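You operate a simulated robot arm through the tools that you are given. There is no shell and no other tool.

The job below is to be done with a simulated robot arm. You get a single attempt, and the scene is never put back.

Task
Latch the blue sprung clamp in the jig, loosen its wing bolt and check its spring.
Fine: it waits in the orange tray; the orange lever latches it; wind the bolt right back once it is latched and press the yellow plunger; the clamp stays latched; leave the other clamps alone.

The check looks at the end state, three seconds after you hand in, the way a careful person would. Anything else that was tipped, shoved, dropped, spilled or broken makes it a failure.

Robot
A 7-joint arm with a two-finger parallel gripper, fixed in place. Base frame: the origin is at the foot of the arm, x ahead of it, y to its left, z up; the work surface is at about z = 0. Units: m, degrees, N and s.
With the tool pointing down near the work surface it reaches from about 0.22 to 0.58 m from the base axis. Its first joint turns from -66.0 to 66.0 degrees. Payload 2.5 kg.
The tool frame sits at the grasp point between the pads (the TCP): z along the fingers, y along the line on which they close. The tips reach 0.023 m beyond it. The gripper opens to 0.094 m. The fingers are 0.038 m wide and 0.01 m thick; the gripper's body (0.054 by 0.096 m) begins 0.039 m behind the TCP.
Orientation is that of the tool frame in the base frame, as a unit quaternion [x, y, z, w]. With the fingers straight down and closing along the base's y, the tool's x points along the base's -x, its y along +y and its z along -z.

Tools
- The arm moves only by the tool servo_tool. Its argument "increments" is a list of rows, each a list of 6 numbers: the shift along the tool's x, y, z in cm, then the turn, a rotation vector about the tool's x, y, z in rad. In form: [[x, y, z, rx, ry, rz], ...]. A call has 1 to 20 rows; each row shifts and turns the commanded pose from where the row before left it, along the tool's axes as they then stand. "hand" is the finger opening in cm, from 0 to 9.4, set as the call begins (left out, the last holds). Rows are played at 5 a second. More than 0.05 m and 8.6 degrees between two rows, or a gripper value outside its range, and nothing of the call is played. Where a pose cannot be reached the arm comes as near as it can. A force on the tool above 40 N (or 10 N above the force at the start of the call, whichever is more), or a blocked arm, ends the call early, and 0.2 s more pass. Each finger travels about 0.108 m/s and halts on what it meets, pressing with about 38 N; the grip force reading is that of the motor and also rises with nothing between the fingers. The clock runs only during rows and for 0.2 s after the last one: add rows that do not move to give the fingers time. It gives the time, the measured TCP pose, the force on the tool (base axes), the opening and the grip force at its end, in the units of the frame above (readings bear some noise), with the torque about the TCP (base axes, N m) and any sound that the robot's microphone picked up.
- Cameras (640 x 400 px; columns grow to the right, rows downward): "scene" is fixed at [0.1113, -0.3929, 0.5608]; the picture's right is [0.89, -0.46, 0.00], its down [-0.20, -0.38, -0.90] and it looks along [0.42, 0.80, -0.43] (base axes); focal length 271 px, centre (320, 200). "wrist" rides on the gripper at [0.086, 0.016, -0.075] in the tool frame; the picture's right is [-0.18, 0.98, 0.00], its down [-0.58, -0.11, -0.81] and it looks along [-0.79, -0.15, 0.59] (tool axes); focal length 243 px, centre (320, 200). There is no depth. A picture from a camera that has moved, and an enlarged one, comes with that camera's place and axes in the base frame and with its lens. The place of the scene camera against the robot may be out by one fixed shift of up to 0.012 m in any direction.
- get_image(camera): a new picture of that camera. It takes no simulated time.
- zoom(camera, box): a new picture of the part [left, top, right, bottom] of that camera's present view, enlarged. It takes no simulated time.
- sign_off(): hands the job in; it is judged then, once.

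Places have to be worked out from the pictures, the camera data and where the tool is seen. Open the gripper and draw the arm clear of the work before you hand the job in, unless the task says otherwise.

The tools are called after ">>>" as a command line: name --pt "numbers of a row" for each row, then --argument value for the rest, lists and objects as JSON in quotes. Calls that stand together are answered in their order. servo_tool: Moves the arm, as the interface text tells. Its arguments: {"type":"object","properties":{"increments":{"type":"array"},"hand":{"type":"number"}},"required":["increments"]} The other tools are called the same way: get_image (camera) takes a picture; zoom (camera, box) takes an enlarged picture of a part of a camera's view; sign_off () hands the job in.

At the start:

```text
clock: 0.0
tcp_pos: [0.3149, -0.043, 0.4253]
ee_rot: [0.0, 1.0, 0.0, 0.0]
force: [-0.1, 0.3, 0.6]
wrist_torque: [-0.01, -0.01, -0.01]
grip_width: 0.0938
finger_force: 0.1
```

scene: 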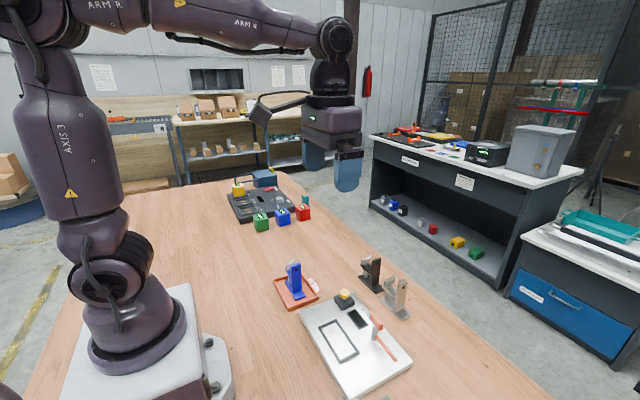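
wrist: 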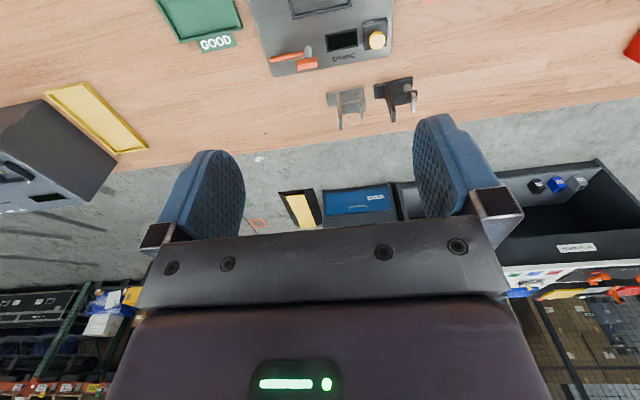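

I start by enlarging the scene view around the tray and jig to understand the layout.

>>> zoom --camera "scene" --box '[260, 240, 420, 340]'

>>> zoom --camera "scene" --box '[260, 300, 420, 400]'

>>> zoom --camera "wrist" --box '[140, 0, 460, 200]'

>>> zoom --camera "scene" --box '[210, 160, 330, 240]'

```text
4.00 times, centred on (340, 290) of scene
camera zoom: at [0.1113, -0.3929, 0.5608], right [0.89, -0.46, 0.0], down [-0.2, -0.38, -0.9], along [0.42, 0.8, -0.43], focal length 1083 px, centre (240, -160)
```

zoom: 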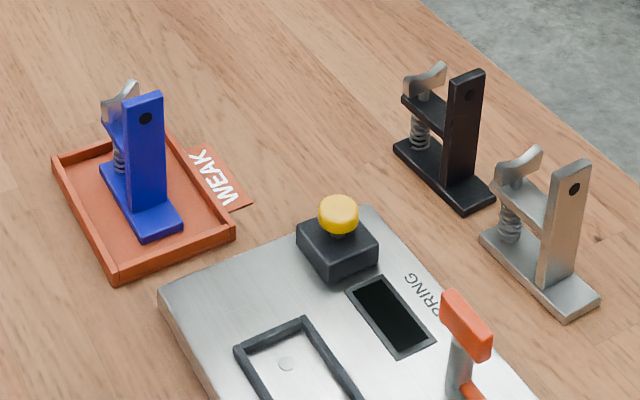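

```text
4.00 times, centred on (340, 350) of scene
camera zoom: at [0.1113, -0.3929, 0.5608], right [0.89, -0.46, 0.0], down [-0.2, -0.38, -0.9], along [0.42, 0.8, -0.43], focal length 1083 px, centre (240, -400)
```

zoom: 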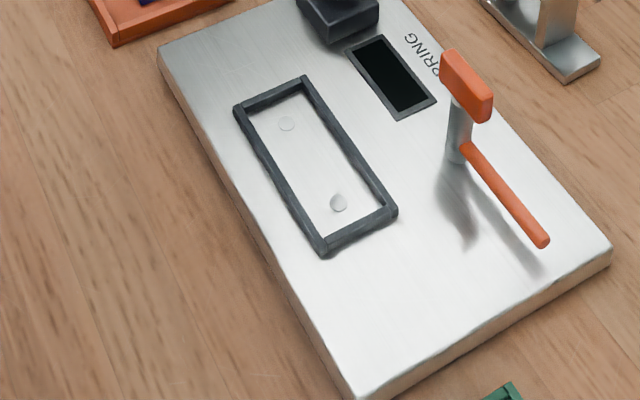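

```text
2.00 times, centred on (300, 100) of wrist
camera zoom: at [0.2277, -0.0262, 0.4996], right [0.18, 0.98, 0.0], down [0.58, -0.11, 0.81], along [0.79, -0.15, -0.59], focal length 485 px, centre (360, 400)
```

zoom: 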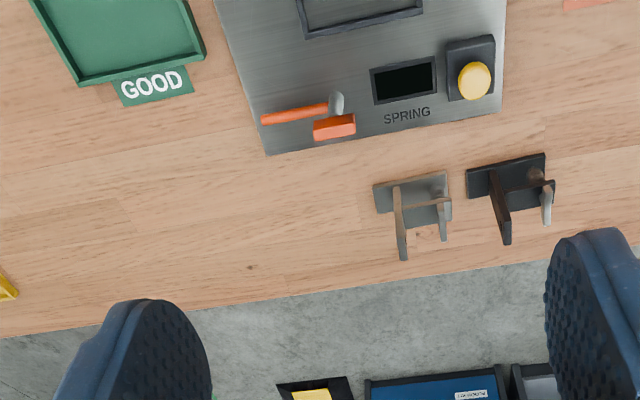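

```text
5.00 times, centred on (270, 200) of scene
camera zoom: at [0.1113, -0.3929, 0.5608], right [0.89, -0.46, 0.0], down [-0.2, -0.38, -0.9], along [0.42, 0.8, -0.43], focal length 1353 px, centre (570, 200)
```

zoom: 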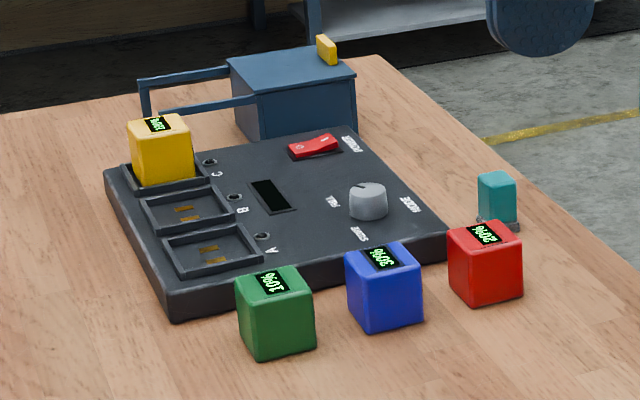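

The jig sits around (0.40, -0.03), the blue clamp's tray around (0.315, 0.144). I'll take the tool to the right side and turn it so the wrist camera looks across the jig toward +y for a closer look.

>>> servo_tool --pt "-1.7 -3.14 1.8 0 0 0" --pt "-1.7 -3.14 1.8 0 0 0" --pt "-1.7 -3.14 1.8 0 0 0" --pt "-1.7 -3.14 1.8 0 0 0" --pt "-1.7 -3.14 1.8 0 0 0" --pt "0 0 0 0 0 -0.1428" --pt "0 0 0 0 0 -0.1428" --pt "0 0 0 0 0 -0.1428" --pt "0 0 0 0 0 -0.1428" --pt "0 0 0 0 0 -0.1428" --pt "0 0 0 0 0 -0.1428" --pt "0 0 0 0 0 -0.1428" --pt "0 0 0 0 0 -0.1428" --pt "0 0 0 0 0 -0.1428" --pt "0 0 0 0 0 -0.1428" --pt "0 0 0 0 0 -0.1428"

>>> get_image --camera "wrist"

>>> get_image --camera "scene"

```text
clock: 3.4
tcp_pos: [0.4003, -0.2001, 0.3354]
ee_rot: [0.708, -0.706, -0.001, 0.0]
force: [0.1, -0.1, -0.9]
wrist_torque: [-0.02, -0.02, 0.01]
grip_width: 0.0938
finger_force: 0.1
```

```text
taken
camera wrist: at [0.3831, -0.2857, 0.4103], right [-0.98, 0.18, 0.0], down [0.11, 0.58, 0.81], along [0.15, 0.79, -0.59], focal length 243 px, centre (320, 200)
```

wrist: 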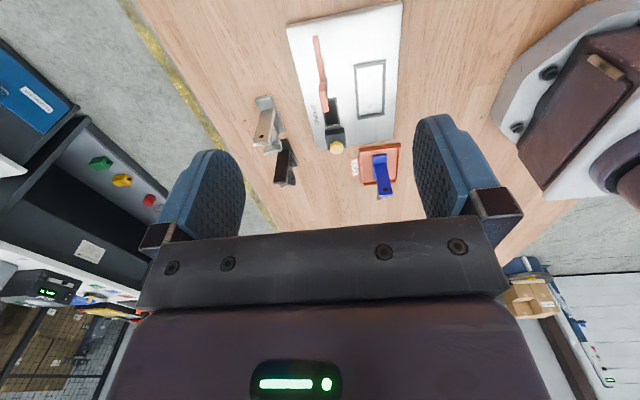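

```text
taken
```

scene: 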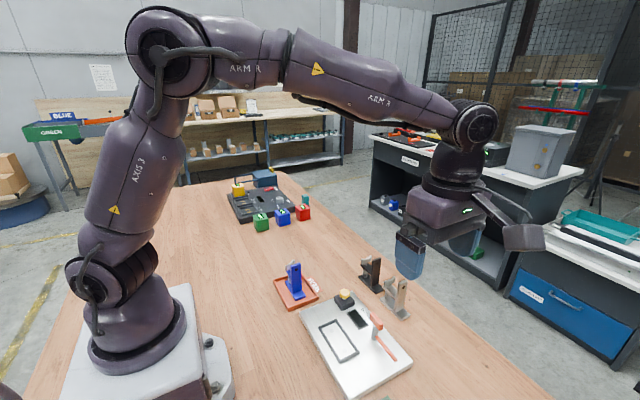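

Good: this view covers the jig. I enlarge the wrist picture over the jig and the tray.

>>> zoom --camera "wrist" --box '[270, 0, 430, 100]'

>>> zoom --camera "wrist" --box '[250, 80, 410, 210]'

>>> zoom --camera "scene" --box '[265, 245, 345, 315]'

```text
4.00 times, centred on (350, 50) of wrist
camera zoom: at [0.3831, -0.2857, 0.4103], right [-0.98, 0.18, 0.0], down [0.11, 0.58, 0.81], along [0.15, 0.79, -0.59], focal length 970 px, centre (200, 800)
```

zoom: 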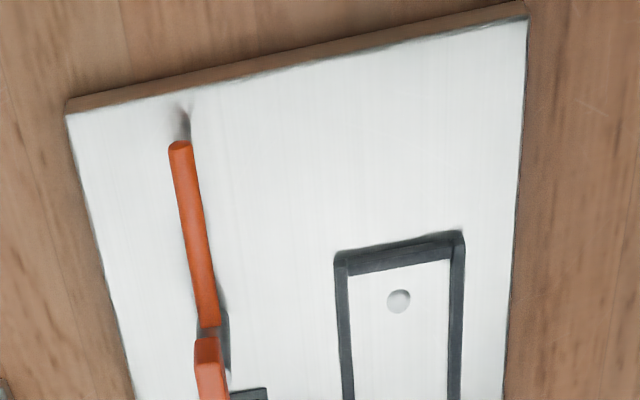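

```text
3.08 times, centred on (330, 145) of wrist
camera zoom: at [0.3831, -0.2857, 0.4103], right [-0.98, 0.18, 0.0], down [0.11, 0.58, 0.81], along [0.15, 0.79, -0.59], focal length 746 px, centre (289, 369)
```

zoom: 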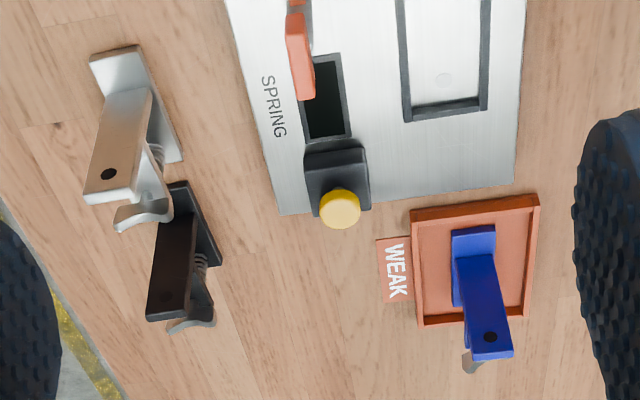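

```text
5.71 times, centred on (305, 280) of scene
camera zoom: at [0.1113, -0.3929, 0.5608], right [0.89, -0.46, 0.0], down [-0.2, -0.38, -0.9], along [0.42, 0.8, -0.43], focal length 1547 px, centre (406, -257)
```

zoom: 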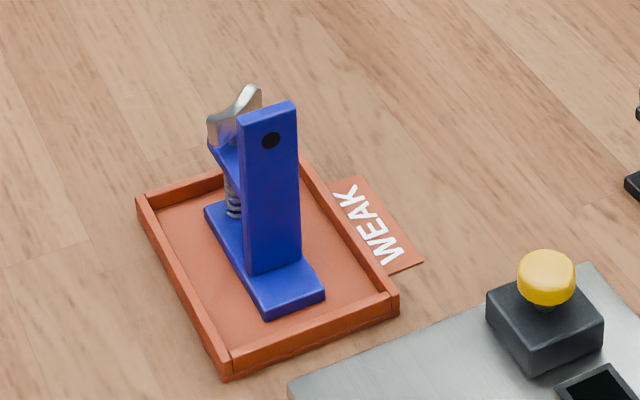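

The T-handle with the orange latch arm stands near (0.416, -0.09), and the pocket spans roughly x 0.316–0.366, y -0.10–0. I lower the tool for a closer look at the lever and pocket.

>>> servo_tool --pt "0 0 4.4 0 0 0" --pt "0 0 4.4 0 0 0" --pt "0 0 4.4 0 0 0" --pt "0 0 0 0 0 0"

>>> get_image --camera "wrist"

>>> zoom --camera "wrist" --box '[250, 0, 450, 125]'

>>> zoom --camera "wrist" --box '[290, 90, 450, 250]'

```text
clock: 4.4
tcp_pos: [0.3979, -0.198, 0.2044]
ee_rot: [-0.707, 0.707, 0.0, 0.0]
force: [-0.1, 0.2, -0.3]
wrist_torque: [0.0, 0.01, -0.02]
grip_width: 0.094
finger_force: 0.1
```

```text
taken
camera wrist: at [0.3819, -0.2842, 0.2782], right [-0.98, 0.18, 0.0], down [0.11, 0.58, 0.81], along [0.15, 0.79, -0.59], focal length 243 px, centre (320, 200)
```

wrist: 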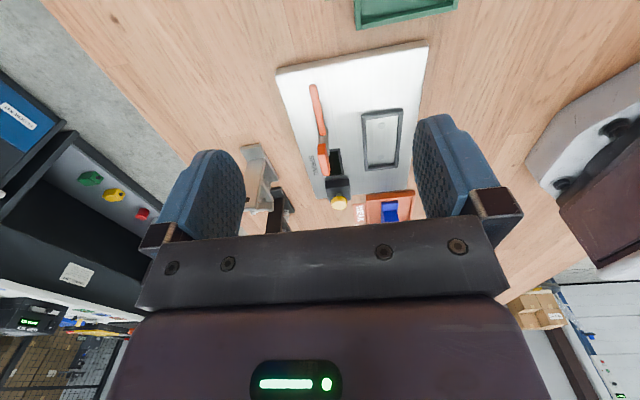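

```text
3.20 times, centred on (350, 62) of wrist
camera zoom: at [0.3819, -0.2842, 0.2782], right [-0.98, 0.18, 0.0], down [0.11, 0.58, 0.81], along [0.15, 0.79, -0.59], focal length 776 px, centre (224, 640)
```

zoom: 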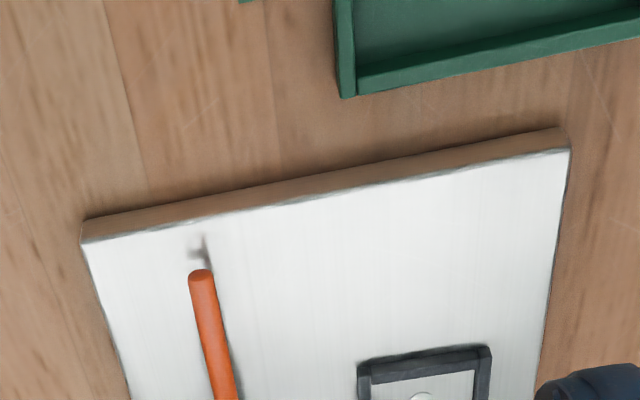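

```text
2.50 times, centred on (370, 170) of wrist
camera zoom: at [0.3819, -0.2842, 0.2782], right [-0.98, 0.18, 0.0], down [0.11, 0.58, 0.81], along [0.15, 0.79, -0.59], focal length 606 px, centre (195, 275)
```

zoom: 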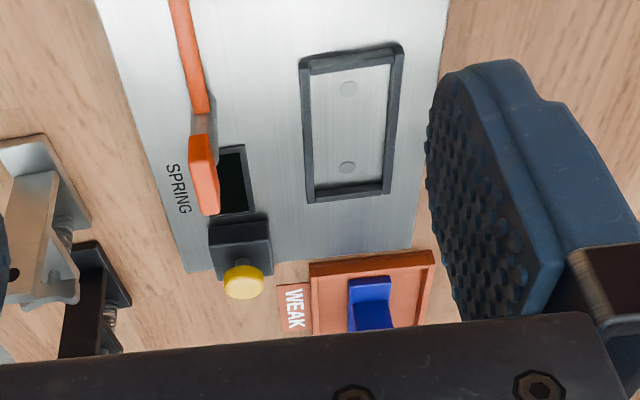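

I raise the tool, draw it back toward the base and turn it forward again, to see the lever and pocket from the arm's side.

>>> servo_tool --pt "-2.5 3.5 -1.5 0 0 0" --pt "-2.5 3.5 -1.5 0 0 0" --pt "-2.5 3.5 -1.5 0 0 0" --pt "-2.5 3.5 -1.5 0 0 0" --pt "0 0 0 0 0 0.1428" --pt "0 0 0 0 0 0.1428" --pt "0 0 0 0 0 0.1428" --pt "0 0 0 0 0 0.1428" --pt "0 0 0 0 0 0.1428" --pt "0 0 0 0 0 0.1428" --pt "0 0 0 0 0 0.1428" --pt "0 0 0 0 0 0.1428" --pt "0 0 0 0 0 0.1428" --pt "0 0 0 0 0 0.1428" --pt "0 0 0 0 0 0.1428"

>>> get_image --camera "wrist"

>>> zoom --camera "wrist" --box '[260, 20, 460, 145]'

```text
clock: 7.6
tcp_pos: [0.2596, -0.1004, 0.2636]
ee_rot: [0.002, 1.0, 0.0, -0.001]
force: [0.0, 0.0, 0.7]
wrist_torque: [-0.03, 0.05, -0.03]
grip_width: 0.094
finger_force: 0.1
```

```text
taken
camera wrist: at [0.1728, -0.0828, 0.3375], right [0.19, 0.98, 0.0], down [0.58, -0.11, 0.81], along [0.79, -0.15, -0.59], focal length 243 px, centre (320, 200)
```

wrist: 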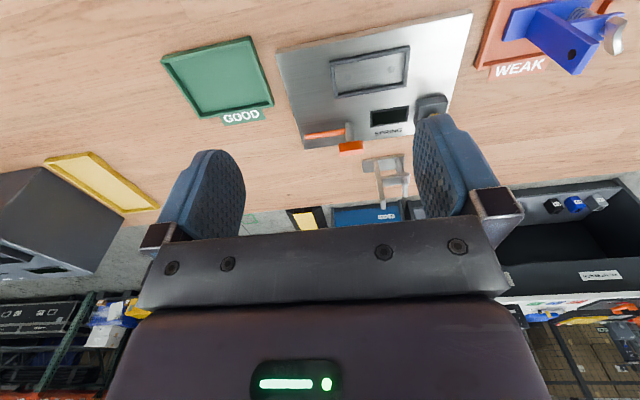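

```text
3.20 times, centred on (360, 82) of wrist
camera zoom: at [0.1728, -0.0828, 0.3375], right [0.19, 0.98, 0.0], down [0.58, -0.11, 0.81], along [0.79, -0.15, -0.59], focal length 776 px, centre (192, 576)
```

zoom: 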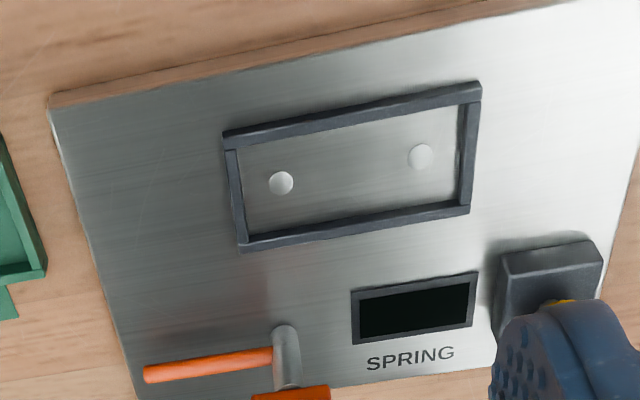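

Pocket is at about x 0.314–0.365, y -0.098–-0.001 (outer rim), latch post at (0.417, -0.084), its arm at z≈0.03 pointing -y. Now I move over to view the blue clamp closely from the arm's side.

>>> servo_tool --pt "0.3 4.5 0.6 0 0 0" --pt "0.3 4.5 0.6 0 0 0" --pt "0.3 4.5 0.6 0 0 0" --pt "0.3 4.5 0.6 0 0 0" --pt "0.3 4.5 0.6 0 0 0" --pt "0 0 0 0 0 0"

>>> get_image --camera "wrist"

>>> zoom --camera "wrist" --box '[240, 0, 440, 125]'

```text
clock: 9.0
tcp_pos: [0.2457, 0.1242, 0.2334]
ee_rot: [0.0, 1.0, 0.001, 0.0]
force: [-1.0, 0.6, 0.9]
wrist_torque: [-0.01, -0.01, -0.01]
grip_width: 0.0941
finger_force: 0.1
```

```text
taken
camera wrist: at [0.1582, 0.1424, 0.307], right [0.18, 0.98, 0.0], down [0.58, -0.11, 0.81], along [0.79, -0.15, -0.59], focal length 243 px, centre (320, 200)
```

wrist: 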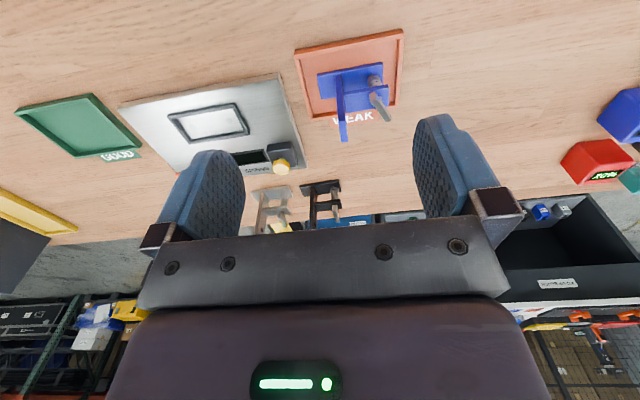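

```text
3.20 times, centred on (340, 62) of wrist
camera zoom: at [0.1582, 0.1424, 0.307], right [0.18, 0.98, 0.0], down [0.58, -0.11, 0.81], along [0.79, -0.15, -0.59], focal length 776 px, centre (256, 640)
```

zoom: 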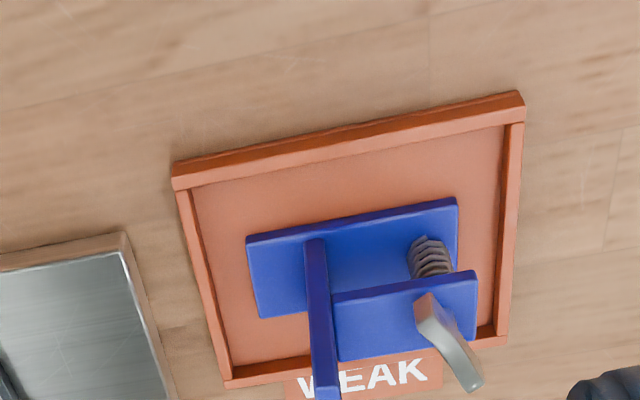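

The clamp's base is seen flat and square to the base axes, about x 0.302–0.335, y 0.110–0.188. I enlarge the upper part to get the heights of the upright and wing.

>>> zoom --camera "wrist" --box '[290, 50, 418, 150]'

>>> zoom --camera "scene" --box '[275, 250, 323, 310]'

```text
4.00 times, centred on (354, 100) of wrist
camera zoom: at [0.1582, 0.1424, 0.307], right [0.18, 0.98, 0.0], down [0.58, -0.11, 0.81], along [0.79, -0.15, -0.59], focal length 970 px, centre (184, 600)
```

zoom: 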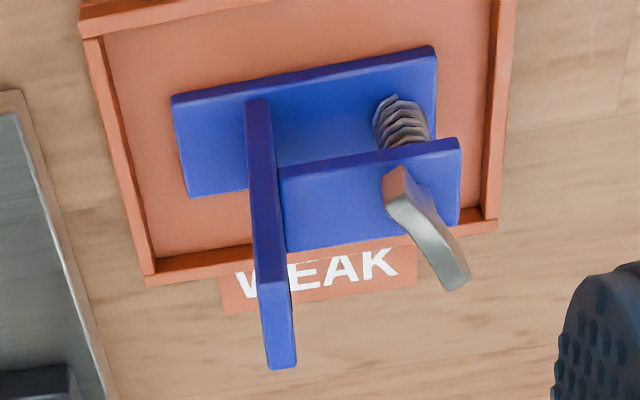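

```text
6.67 times, centred on (299, 280) of scene
camera zoom: at [0.1113, -0.3929, 0.5608], right [0.89, -0.46, 0.0], down [-0.2, -0.38, -0.9], along [0.42, 0.8, -0.43], focal length 1804 px, centre (460, -333)
```

zoom: 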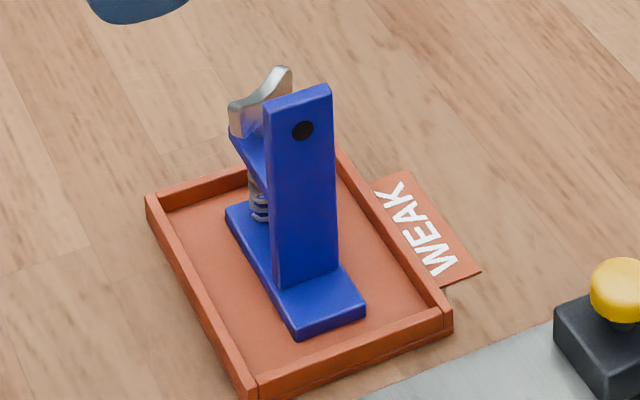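

Upright: x≈0.307–0.334, y≈0.137, top ≈0.104; the arm carrying the wing bolt is at z≈0.053 and runs to +y. I'll grasp the upright across x, so I move above it and turn the tool -90°.

>>> servo_tool --pt "-3.78 0.6 1.0 0 0 0" --pt "-3.78 0.6 1.0 0 0 0" --pt "0 0 0 0 0 -0.1428" --pt "0 0 0 0 0 -0.1428" --pt "0 0 0 0 0 -0.1428" --pt "0 0 0 0 0 -0.1428" --pt "0 0 0 0 0 -0.1428" --pt "0 0 0 0 0 -0.1428" --pt "0 0 0 0 0 -0.1428" --pt "0 0 0 0 0 -0.1428" --pt "0 0 0 0 0 -0.1428" --pt "0 0 0 0 0 -0.1428" --pt "0 0 0 0 0 -0.1428" --pt "0 0 0 0 0 0" --pt "0 0 0 0 0 0" --hand 7

>>> get_image --camera "wrist"

>>> zoom --camera "wrist" --box '[256, 60, 384, 140]'

```text
clock: 12.2
tcp_pos: [0.3202, 0.1361, 0.2124]
ee_rot: [-0.707, 0.707, 0.0, 0.001]
force: [-0.1, -1.3, 0.4]
wrist_torque: [-0.02, -0.01, 0.03]
grip_width: 0.0699
finger_force: 0.0
```

```text
taken
camera wrist: at [0.304, 0.051, 0.2873], right [-0.98, 0.18, 0.0], down [0.11, 0.58, 0.81], along [0.15, 0.79, -0.59], focal length 243 px, centre (320, 200)
```

wrist: 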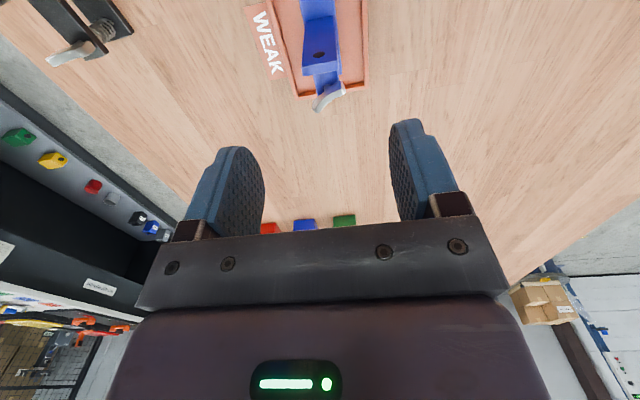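

```text
5.00 times, centred on (320, 100) of wrist
camera zoom: at [0.304, 0.051, 0.2873], right [-0.98, 0.18, 0.0], down [0.11, 0.58, 0.81], along [0.15, 0.79, -0.59], focal length 1213 px, centre (320, 700)
```

zoom: 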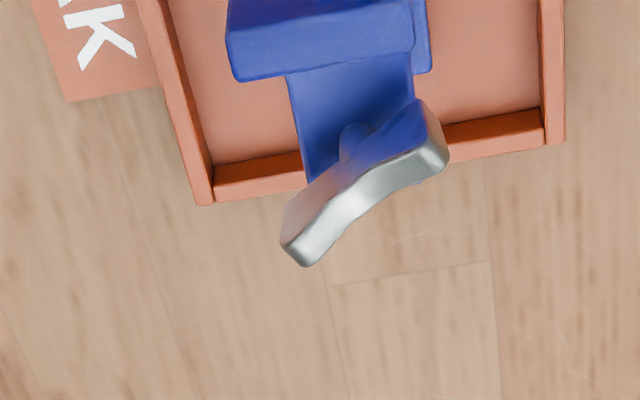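

The upright's top is at x 0.307–0.333, y≈0.137, right below the TCP. I descend to TCP z≈0.072 (body stays above the upright's top), then check before closing.

>>> servo_tool --pt "0 0 4 0 0 0" --pt "0 0 4 0 0 0" --pt "0 0 3 0 0 0" --pt "0 0 2 0 0 0" --pt "0 0 1.1 0 0 0" --pt "0 0 0 0 0 0"

>>> get_image --camera "wrist"

>>> zoom --camera "scene" --box '[255, 200, 383, 320]'

```text
clock: 13.6
tcp_pos: [0.3198, 0.1363, 0.0721]
ee_rot: [0.708, -0.707, 0.001, -0.001]
force: [-0.4, 0.0, -0.5]
wrist_torque: [0.0, 0.0, 0.0]
grip_width: 0.07
finger_force: 0.1
```

```text
taken
camera wrist: at [0.3032, 0.0508, 0.1464], right [-0.98, 0.18, 0.0], down [0.11, 0.58, 0.81], along [0.15, 0.79, -0.59], focal length 243 px, centre (320, 200)
```

wrist: 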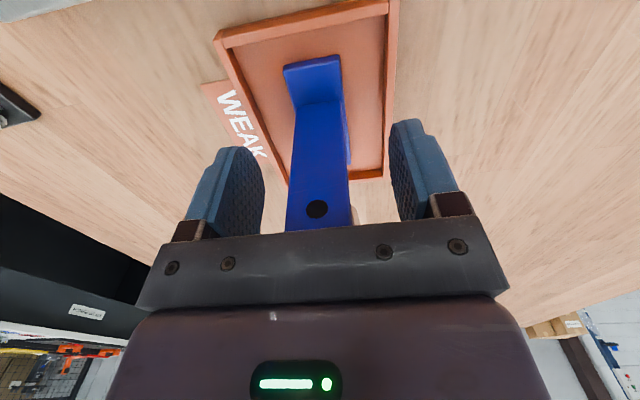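

```text
3.33 times, centred on (319, 260) of scene
camera zoom: at [0.1113, -0.3929, 0.5608], right [0.89, -0.46, 0.0], down [-0.2, -0.38, -0.9], along [0.42, 0.8, -0.43], focal length 902 px, centre (323, 0)
```

zoom: 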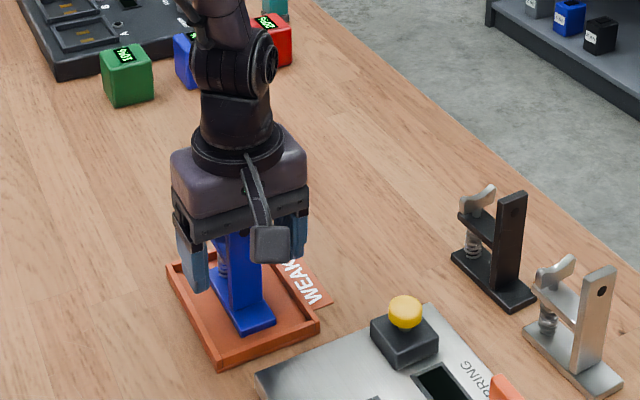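

The fingers straddle the upright with no contact. I close the gripper on it and give it time to settle.

>>> servo_tool --pt "0 0 0 0 0 0" --pt "0 0 0 0 0 0" --pt "0 0 0 0 0 0" --pt "0 0 0 0 0 0" --hand 0

>>> get_image --camera "wrist"

```text
clock: 14.6
tcp_pos: [0.318, 0.1357, 0.0736]
ee_rot: [-0.707, 0.707, 0.0, 0.0]
force: [0.0, 0.5, 0.4]
wrist_torque: [-0.04, 0.02, -0.01]
grip_width: 0.0276
finger_force: 38.5
```

```text
taken
camera wrist: at [0.3031, 0.0507, 0.1466], right [-0.98, 0.18, 0.0], down [0.11, 0.58, 0.81], along [0.15, 0.79, -0.59], focal length 243 px, centre (320, 200)
```

wrist: 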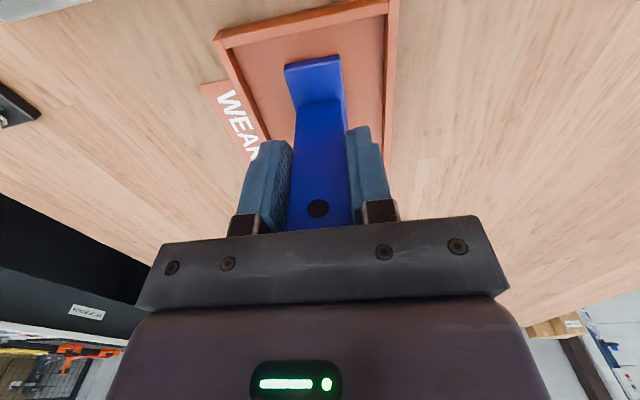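

Held firmly at 2.76 cm. I lift about 8 cm and carry the clamp over the pocket (target TCP near (0.341, -0.062)), then look before lowering.

>>> servo_tool --pt "0 0 -1 0 0 0" --pt "0 0 -3 0 0 0" --pt "0 0 -4 0 0 0" --pt "3 -0.31 0 0 0 0" --pt "3 -0.31 0 0 0 0" --pt "3 -0.31 0 0 0 0" --pt "3 -0.31 0 0 0 0" --pt "3 -0.31 0 0 0 0" --pt "3 -0.3 0 0 0 0" --pt "1.92 -0.2 0 0 0 0" --pt "0 0 0 0 0 0" --pt "0 0 0 0 0 0"

>>> get_image --camera "wrist"

>>> zoom --camera "wrist" --box '[240, 0, 400, 120]'

>>> zoom --camera "scene" --box '[265, 230, 425, 390]'

```text
clock: 17.2
tcp_pos: [0.3403, -0.062, 0.1526]
ee_rot: [-0.707, 0.707, 0.0, 0.001]
force: [-0.8, -0.5, -2.2]
wrist_torque: [-0.02, -0.02, 0.0]
grip_width: 0.0279
finger_force: 38.2
```

```text
taken
camera wrist: at [0.3248, -0.1479, 0.2262], right [-0.98, 0.18, 0.0], down [0.11, 0.58, 0.81], along [0.15, 0.79, -0.59], focal length 243 px, centre (320, 200)
```

wrist: 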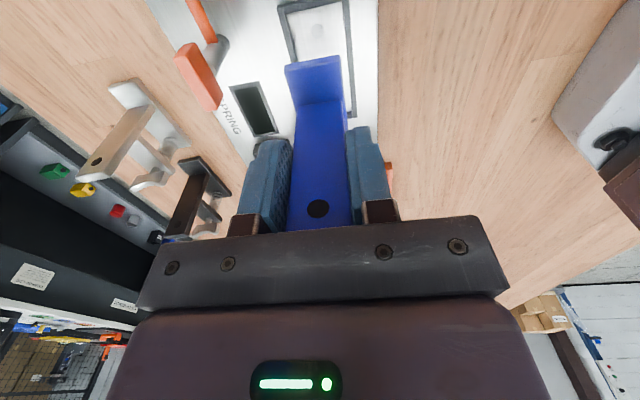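

```text
3.33 times, centred on (320, 60) of wrist
camera zoom: at [0.3248, -0.1479, 0.2262], right [-0.98, 0.18, 0.0], down [0.11, 0.58, 0.81], along [0.15, 0.79, -0.59], focal length 809 px, centre (320, 667)
```

zoom: 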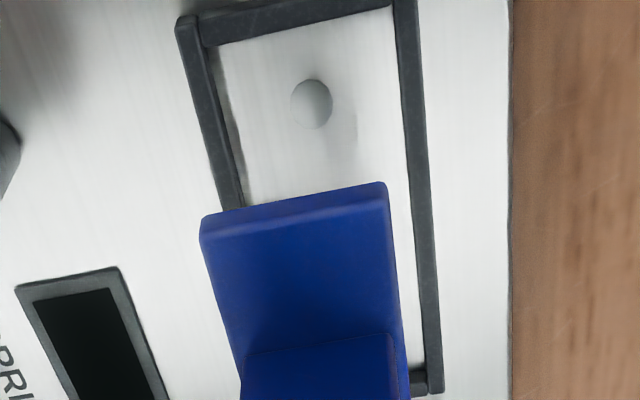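

```text
2.50 times, centred on (345, 310) of scene
camera zoom: at [0.1113, -0.3929, 0.5608], right [0.89, -0.46, 0.0], down [-0.2, -0.38, -0.9], along [0.42, 0.8, -0.43], focal length 677 px, centre (258, -75)
```

zoom: 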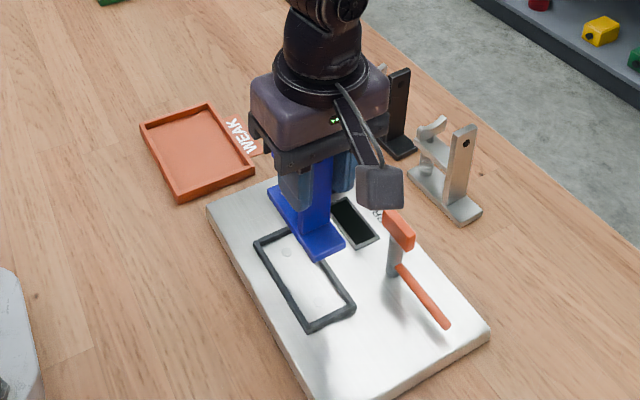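

Clamp hangs square over the pocket, with the base toe facing the latch-arm side. I lower to leave about 1.5 cm gap and re-check alignment.

>>> servo_tool --pt "0 0.07 2 0 0 0" --pt "0 0 1.5 0 0 0" --pt "0 0 1.2 0 0 0" --pt "0 0 0 0 0 0" --pt "0 0 0 0 0 0"

>>> zoom --camera "wrist" --box '[240, 0, 400, 120]'

>>> zoom --camera "scene" --box '[300, 280, 400, 360]'

```text
clock: 18.4
tcp_pos: [0.3409, -0.0631, 0.1053]
ee_rot: [-0.707, 0.707, -0.001, 0.001]
force: [-0.3, 0.3, -2.3]
wrist_torque: [-0.02, 0.01, -0.01]
grip_width: 0.0279
finger_force: 38.1
```

```text
3.33 times, centred on (320, 60) of wrist
camera zoom: at [0.3231, -0.1478, 0.1793], right [-0.98, 0.18, 0.0], down [0.11, 0.58, 0.81], along [0.15, 0.79, -0.59], focal length 809 px, centre (320, 667)
```

zoom: 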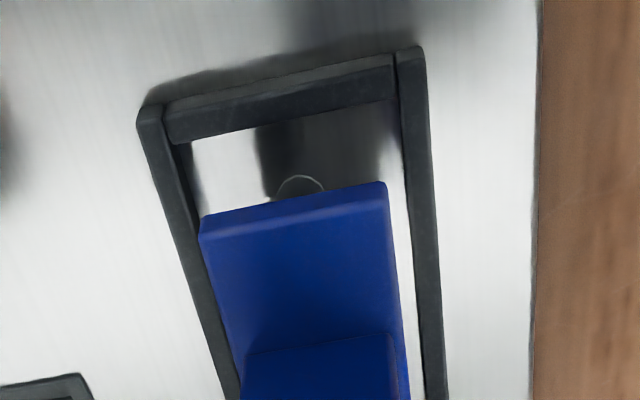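

```text
5.00 times, centred on (350, 320) of scene
camera zoom: at [0.1113, -0.3929, 0.5608], right [0.89, -0.46, 0.0], down [-0.2, -0.38, -0.9], along [0.42, 0.8, -0.43], focal length 1353 px, centre (170, -400)
```

zoom: 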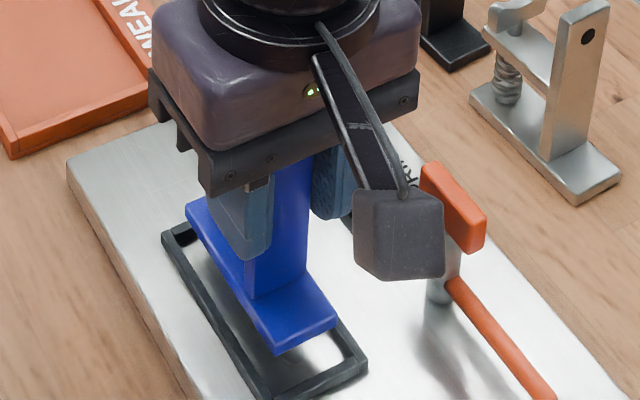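

Pocket interior is x 0.321–0.361 with near wall y≈-0.093; base is x 0.325–0.356, toe ≈-0.087, so I shift 2 mm toward -y and descend gently, watching the force.

>>> servo_tool --pt "0.2 0 0.5 0 0 0" --pt "0 0 0.5 0 0 0" --pt "0 0 0.4 0 0 0" --pt "0 0 0.3 0 0 0" --pt "0 0 0 0 0 0"

>>> zoom --camera "wrist" --box '[240, 0, 400, 120]'

>>> zoom --camera "scene" --box '[300, 280, 400, 360]'

```text
clock: 19.6
tcp_pos: [0.3398, -0.0648, 0.0884]
ee_rot: [-0.707, 0.708, 0.0, 0.0]
force: [-0.2, 0.1, -2.0]
wrist_torque: [-0.07, -0.04, 0.02]
grip_width: 0.0276
finger_force: 38.0
```

```text
3.33 times, centred on (320, 60) of wrist
camera zoom: at [0.323, -0.15, 0.1623], right [-0.98, 0.18, 0.0], down [0.11, 0.58, 0.81], along [0.15, 0.79, -0.59], focal length 809 px, centre (320, 667)
```

zoom: 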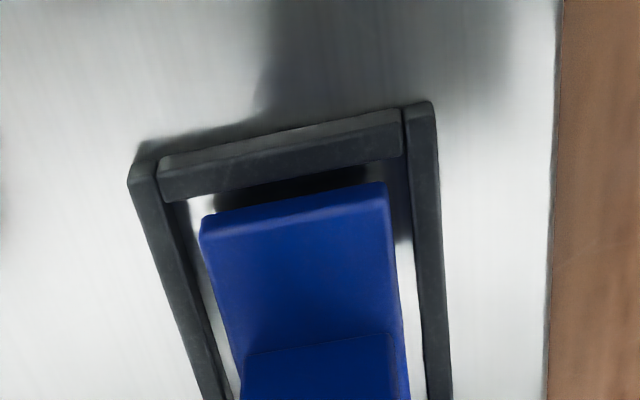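

```text
5.00 times, centred on (350, 320) of scene
camera zoom: at [0.1113, -0.3929, 0.5608], right [0.89, -0.46, 0.0], down [-0.2, -0.38, -0.9], along [0.42, 0.8, -0.43], focal length 1353 px, centre (170, -400)
```

zoom: 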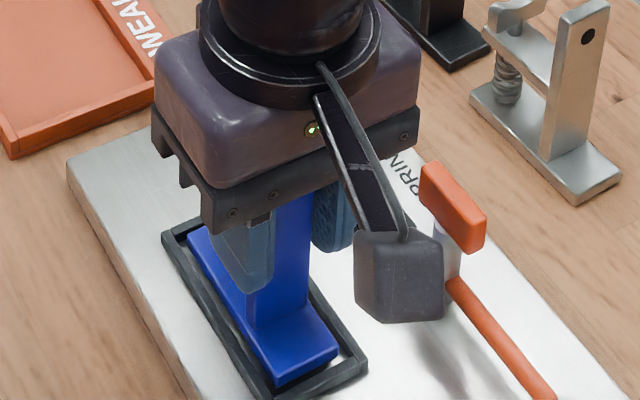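

Aligned inside the rim on all visible sides. I lower in small steps until contact.

>>> servo_tool --pt "0 0 0.2 0 0 0" --pt "0 0 0.2 0 0 0" --pt "0 0 0.1 0 0 0" --pt "0 0 0 0 0 0"

>>> zoom --camera "wrist" --box '[240, 0, 400, 120]'

>>> zoom --camera "scene" --box '[300, 280, 400, 360]'

```text
clock: 20.6
tcp_pos: [0.3396, -0.0637, 0.0841]
ee_rot: [-0.707, 0.707, 0.0, 0.0]
force: [-11.1, 3.9, 29.5]
wrist_torque: [-0.12, 0.48, -0.02]
grip_width: 0.0279
finger_force: 37.5
```

```text
3.33 times, centred on (320, 60) of wrist
camera zoom: at [0.3236, -0.1498, 0.1578], right [-0.98, 0.18, 0.0], down [0.11, 0.58, 0.81], along [0.15, 0.79, -0.59], focal length 809 px, centre (320, 667)
```

zoom: 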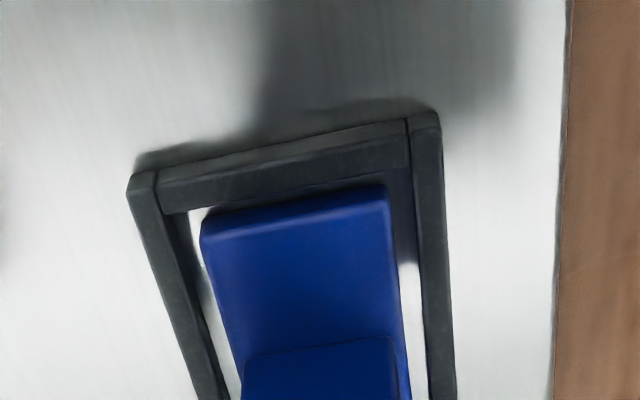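

```text
5.00 times, centred on (350, 320) of scene
camera zoom: at [0.1112, -0.3929, 0.5609], right [0.89, -0.46, 0.0], down [-0.2, -0.38, -0.9], along [0.42, 0.8, -0.43], focal length 1353 px, centre (170, -400)
```

zoom: 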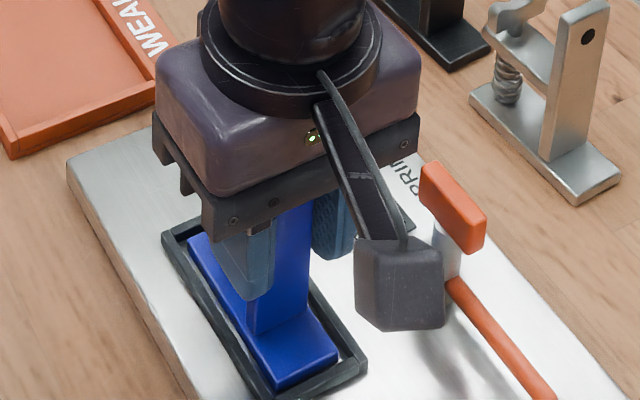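

Contact with ~30 N at TCP z≈0.084, which puts the clamp bottom on the pocket floor (well below the rim top). I ease off 1 mm, then release slightly.

>>> servo_tool --pt "0 0 -0.1 0 0 0" --pt "0 0 0 0 0 0"

>>> servo_tool --pt "0 0 0 0 0 0" --pt "0 0 0 0 0 0" --pt "0 0 0 0 0 0" --hand 4.6

>>> zoom --camera "wrist" --box '[240, 0, 400, 120]'

>>> zoom --camera "scene" --box '[300, 280, 400, 360]'

```text
clock: 21.2
tcp_pos: [0.3401, -0.065, 0.0838]
ee_rot: [0.707, -0.707, 0.0, -0.001]
force: [-1.0, 1.5, 5.7]
wrist_torque: [-0.09, 0.04, -0.05]
grip_width: 0.0277
finger_force: 38.2
```

```text
clock: 22.0
tcp_pos: [0.3394, -0.0624, 0.0836]
ee_rot: [-0.707, 0.708, 0.0, -0.001]
force: [0.1, -0.3, 0.9]
wrist_torque: [0.01, -0.04, -0.02]
grip_width: 0.0459
finger_force: 0.0
```

```text
3.33 times, centred on (320, 60) of wrist
camera zoom: at [0.3233, -0.15, 0.1581], right [-0.98, 0.18, 0.0], down [0.11, 0.58, 0.81], along [0.15, 0.79, -0.59], focal length 809 px, centre (320, 667)
```

zoom: 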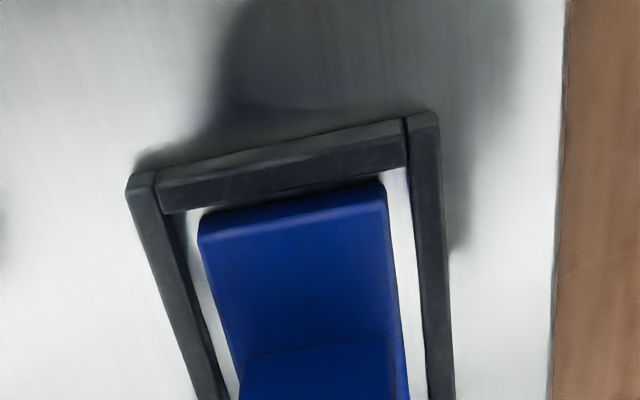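

```text
5.00 times, centred on (350, 320) of scene
camera zoom: at [0.1113, -0.3929, 0.5608], right [0.89, -0.46, 0.0], down [-0.2, -0.38, -0.9], along [0.42, 0.8, -0.43], focal length 1353 px, centre (170, -400)
```

zoom: 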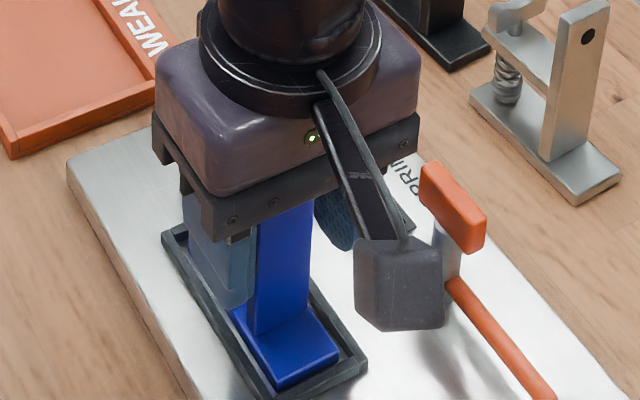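

The clamp sits flat in the pocket. I raise straight up clear of it and check.

>>> servo_tool --pt "0 0 -2 0 0 0" --pt "0 0 -3 0 0 0" --pt "0 0 -3.5 0 0 0" --pt "0 0 -3 0 0 0" --pt "0 0 0 0 0 0"

>>> get_image --camera "wrist"

>>> zoom --camera "scene" --box '[300, 270, 428, 390]'

```text
clock: 23.2
tcp_pos: [0.3395, -0.0629, 0.2013]
ee_rot: [0.707, -0.707, 0.0, 0.0]
force: [0.4, -0.1, 0.0]
wrist_torque: [0.02, 0.01, 0.0]
grip_width: 0.0461
finger_force: 0.0
```

```text
taken
camera wrist: at [0.3238, -0.1493, 0.2749], right [-0.98, 0.18, 0.0], down [0.11, 0.58, 0.81], along [0.15, 0.79, -0.59], focal length 243 px, centre (320, 200)
```

wrist: 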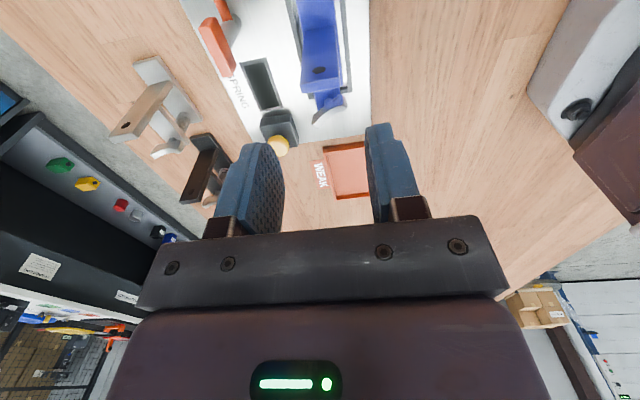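

```text
3.33 times, centred on (364, 330) of scene
camera zoom: at [0.1113, -0.3929, 0.5608], right [0.89, -0.46, 0.0], down [-0.2, -0.38, -0.9], along [0.42, 0.8, -0.43], focal length 902 px, centre (173, -233)
```

zoom: 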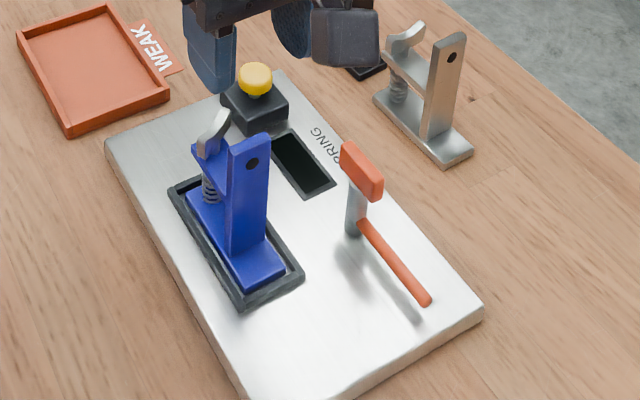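

Clamp is seated in the pocket. Next the lever: I move back to -y for a better view of the T-handle with the camera above it.

>>> servo_tool --pt "3 -2.5 0 0 0 0" --pt "3 -2.5 0 0 0 0" --pt "2 -2.5 0 0 0 0" --pt "0 0 0 0 0 0" --pt "0 0 0 0 0 0"

>>> get_image --camera "wrist"

>>> zoom --camera "wrist" --box '[256, 30, 416, 150]'

```text
clock: 24.4
tcp_pos: [0.4141, -0.1435, 0.1972]
ee_rot: [0.707, -0.707, 0.0, 0.0]
force: [-0.1, 0.6, -0.2]
wrist_torque: [0.03, 0.0, 0.0]
grip_width: 0.0459
finger_force: 0.0
```

```text
taken
camera wrist: at [0.399, -0.2297, 0.2716], right [-0.98, 0.18, 0.0], down [0.11, 0.58, 0.81], along [0.15, 0.79, -0.59], focal length 243 px, centre (320, 200)
```

wrist: 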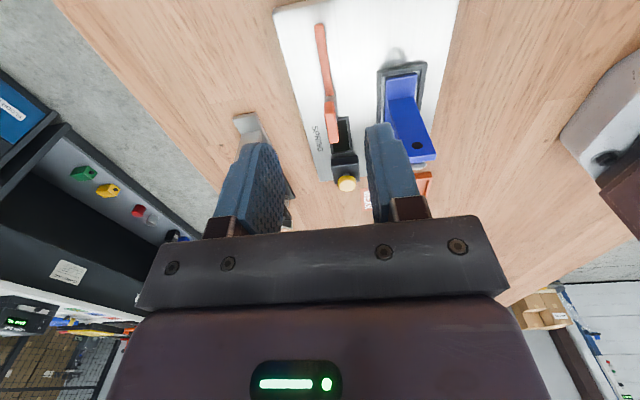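

```text
3.33 times, centred on (336, 90) of wrist
camera zoom: at [0.399, -0.2297, 0.2716], right [-0.98, 0.18, 0.0], down [0.11, 0.58, 0.81], along [0.15, 0.79, -0.59], focal length 809 px, centre (267, 567)
```

zoom: 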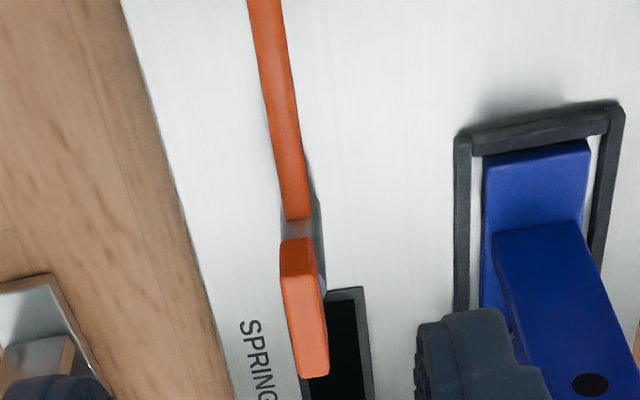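

T-handle block: x≈0.415, y -0.099…-0.063, z≈0.063–0.079, latch arm below at z≈0.03. I move above it and descend to TCP z≈0.082 (high enough for the camera to pass over the clamp's upright during the turn).

>>> servo_tool --pt "-3.1 0 0 0 0 0" --pt "-3.1 0 0 0 0 0" --pt "0 0 4 0 0 0" --pt "0 0 4 0 0 0" --pt "0 0 2 0 0 0" --pt "0 0 1.76 0 0 0" --pt "0 0 0 0 0 0"

>>> get_image --camera "wrist"

>>> zoom --camera "scene" --box '[300, 260, 428, 380]'

```text
clock: 26.0
tcp_pos: [0.415, -0.0823, 0.0815]
ee_rot: [0.707, -0.707, -0.001, 0.0]
force: [0.0, 0.3, -0.1]
wrist_torque: [0.0, 0.02, -0.03]
grip_width: 0.0462
finger_force: 0.1
```

```text
taken
camera wrist: at [0.3984, -0.1684, 0.1551], right [-0.98, 0.18, 0.0], down [0.11, 0.58, 0.81], along [0.15, 0.79, -0.59], focal length 243 px, centre (320, 200)
```

wrist: 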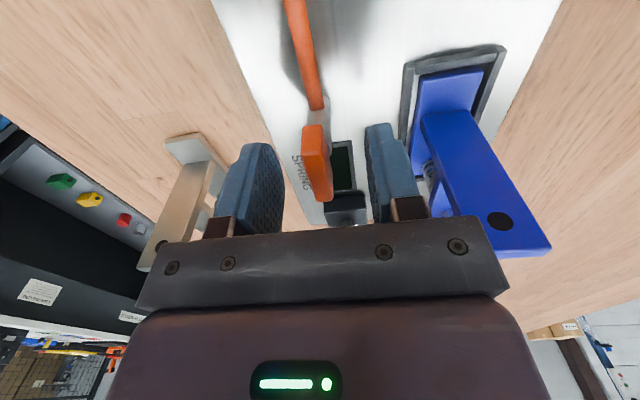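

```text
3.33 times, centred on (364, 320) of scene
camera zoom: at [0.1113, -0.3929, 0.5608], right [0.89, -0.46, 0.0], down [-0.2, -0.38, -0.9], along [0.42, 0.8, -0.43], focal length 902 px, centre (173, -200)
```

zoom: 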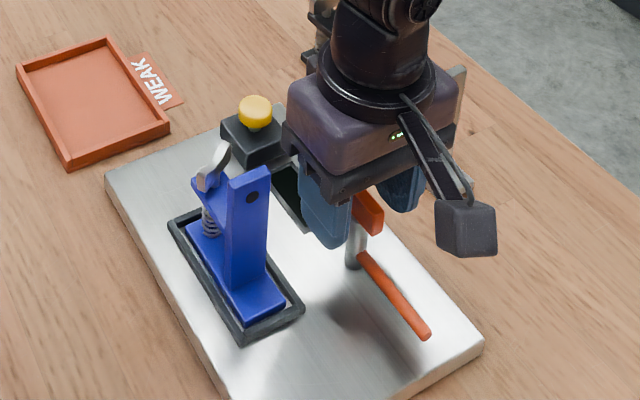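

The block is between the pads. I close on it, then check the grip.

>>> servo_tool --pt "0 0 0 0 0 0" --pt "0 0 0 0 0 0" --pt "0 0 0 0 0 0" --hand 0

>>> get_image --camera "wrist"

```text
clock: 26.8
tcp_pos: [0.4143, -0.0823, 0.0811]
ee_rot: [-0.707, 0.708, -0.001, 0.001]
force: [8.7, -1.0, -10.7]
wrist_torque: [-0.21, -0.15, 0.01]
grip_width: 0.0136
finger_force: 44.9
```

```text
taken
camera wrist: at [0.3986, -0.1684, 0.1552], right [-0.98, 0.18, 0.0], down [0.11, 0.58, 0.81], along [0.15, 0.79, -0.59], focal length 243 px, centre (320, 200)
```

wrist: 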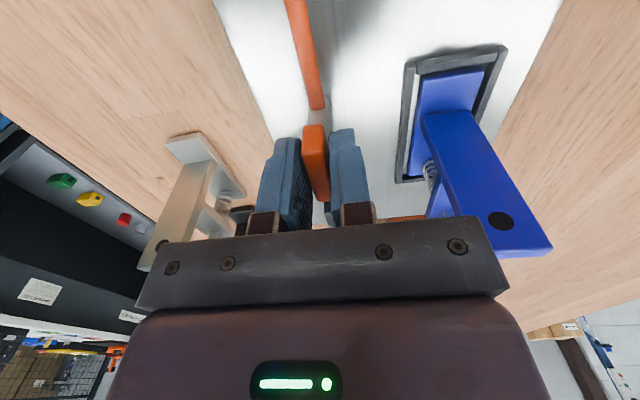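

Gripped (1.36 cm) with a small +x side load, so I shift ~0.8 mm that way and start turning the handle clockwise (from above) a little to feel the resistance.

>>> servo_tool --pt "0 -0.08 0 0 0 0" --pt "0 0 0 0 0 0.06" --pt "0 0 0 0 0 0.06" --pt "0 0 0 0 0 0.06" --pt "0 0 0 0 0 0.06" --pt "0 0 0 0 0 0"

>>> zoom --camera "scene" --box '[300, 260, 428, 380]'

```text
clock: 28.2
tcp_pos: [0.4146, -0.0826, 0.0814]
ee_rot: [-0.616, 0.787, 0.0, 0.0]
force: [15.8, -5.5, -33.1]
wrist_torque: [0.12, -0.44, 0.03]
grip_width: 0.0136
finger_force: 45.1
```

```text
3.33 times, centred on (364, 320) of scene
camera zoom: at [0.1114, -0.3929, 0.5608], right [0.89, -0.46, 0.0], down [-0.2, -0.38, -0.9], along [0.42, 0.8, -0.43], focal length 902 px, centre (173, -200)
```

zoom: 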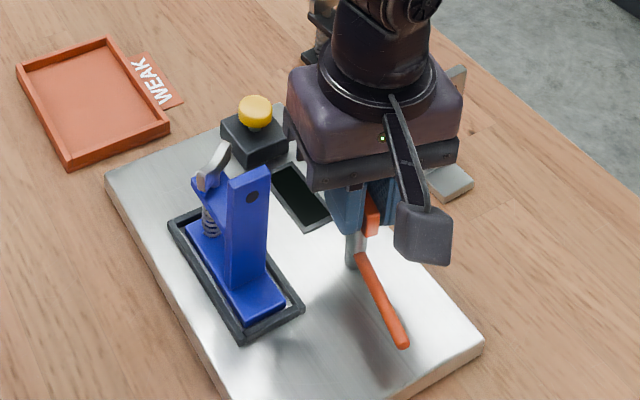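

The latch arm turns with the handle. There's a downward pull of ~33 N and +x load on the tool, so I ease down 1 mm and undo the side shift to see how the loads respond.

>>> servo_tool --pt "0 0 0.1 0 0 0" --pt "0 0 0 0 0 0"

>>> servo_tool --pt "0.019 -0.077 0 0 0 0" --pt "0 0 0 0 0 0"

```text
clock: 28.8
tcp_pos: [0.4147, -0.0826, 0.082]
ee_rot: [-0.617, 0.787, -0.001, 0.001]
force: [10.4, -4.0, -12.6]
wrist_torque: [-0.19, -0.1, 0.0]
grip_width: 0.0135
finger_force: 45.1
```

```text
clock: 29.4
tcp_pos: [0.4167, -0.0832, 0.0813]
ee_rot: [-0.618, 0.786, 0.001, -0.001]
force: [-5.1, 2.4, 8.3]
wrist_torque: [-0.19, 0.13, -0.03]
grip_width: 0.0136
finger_force: 44.6
```

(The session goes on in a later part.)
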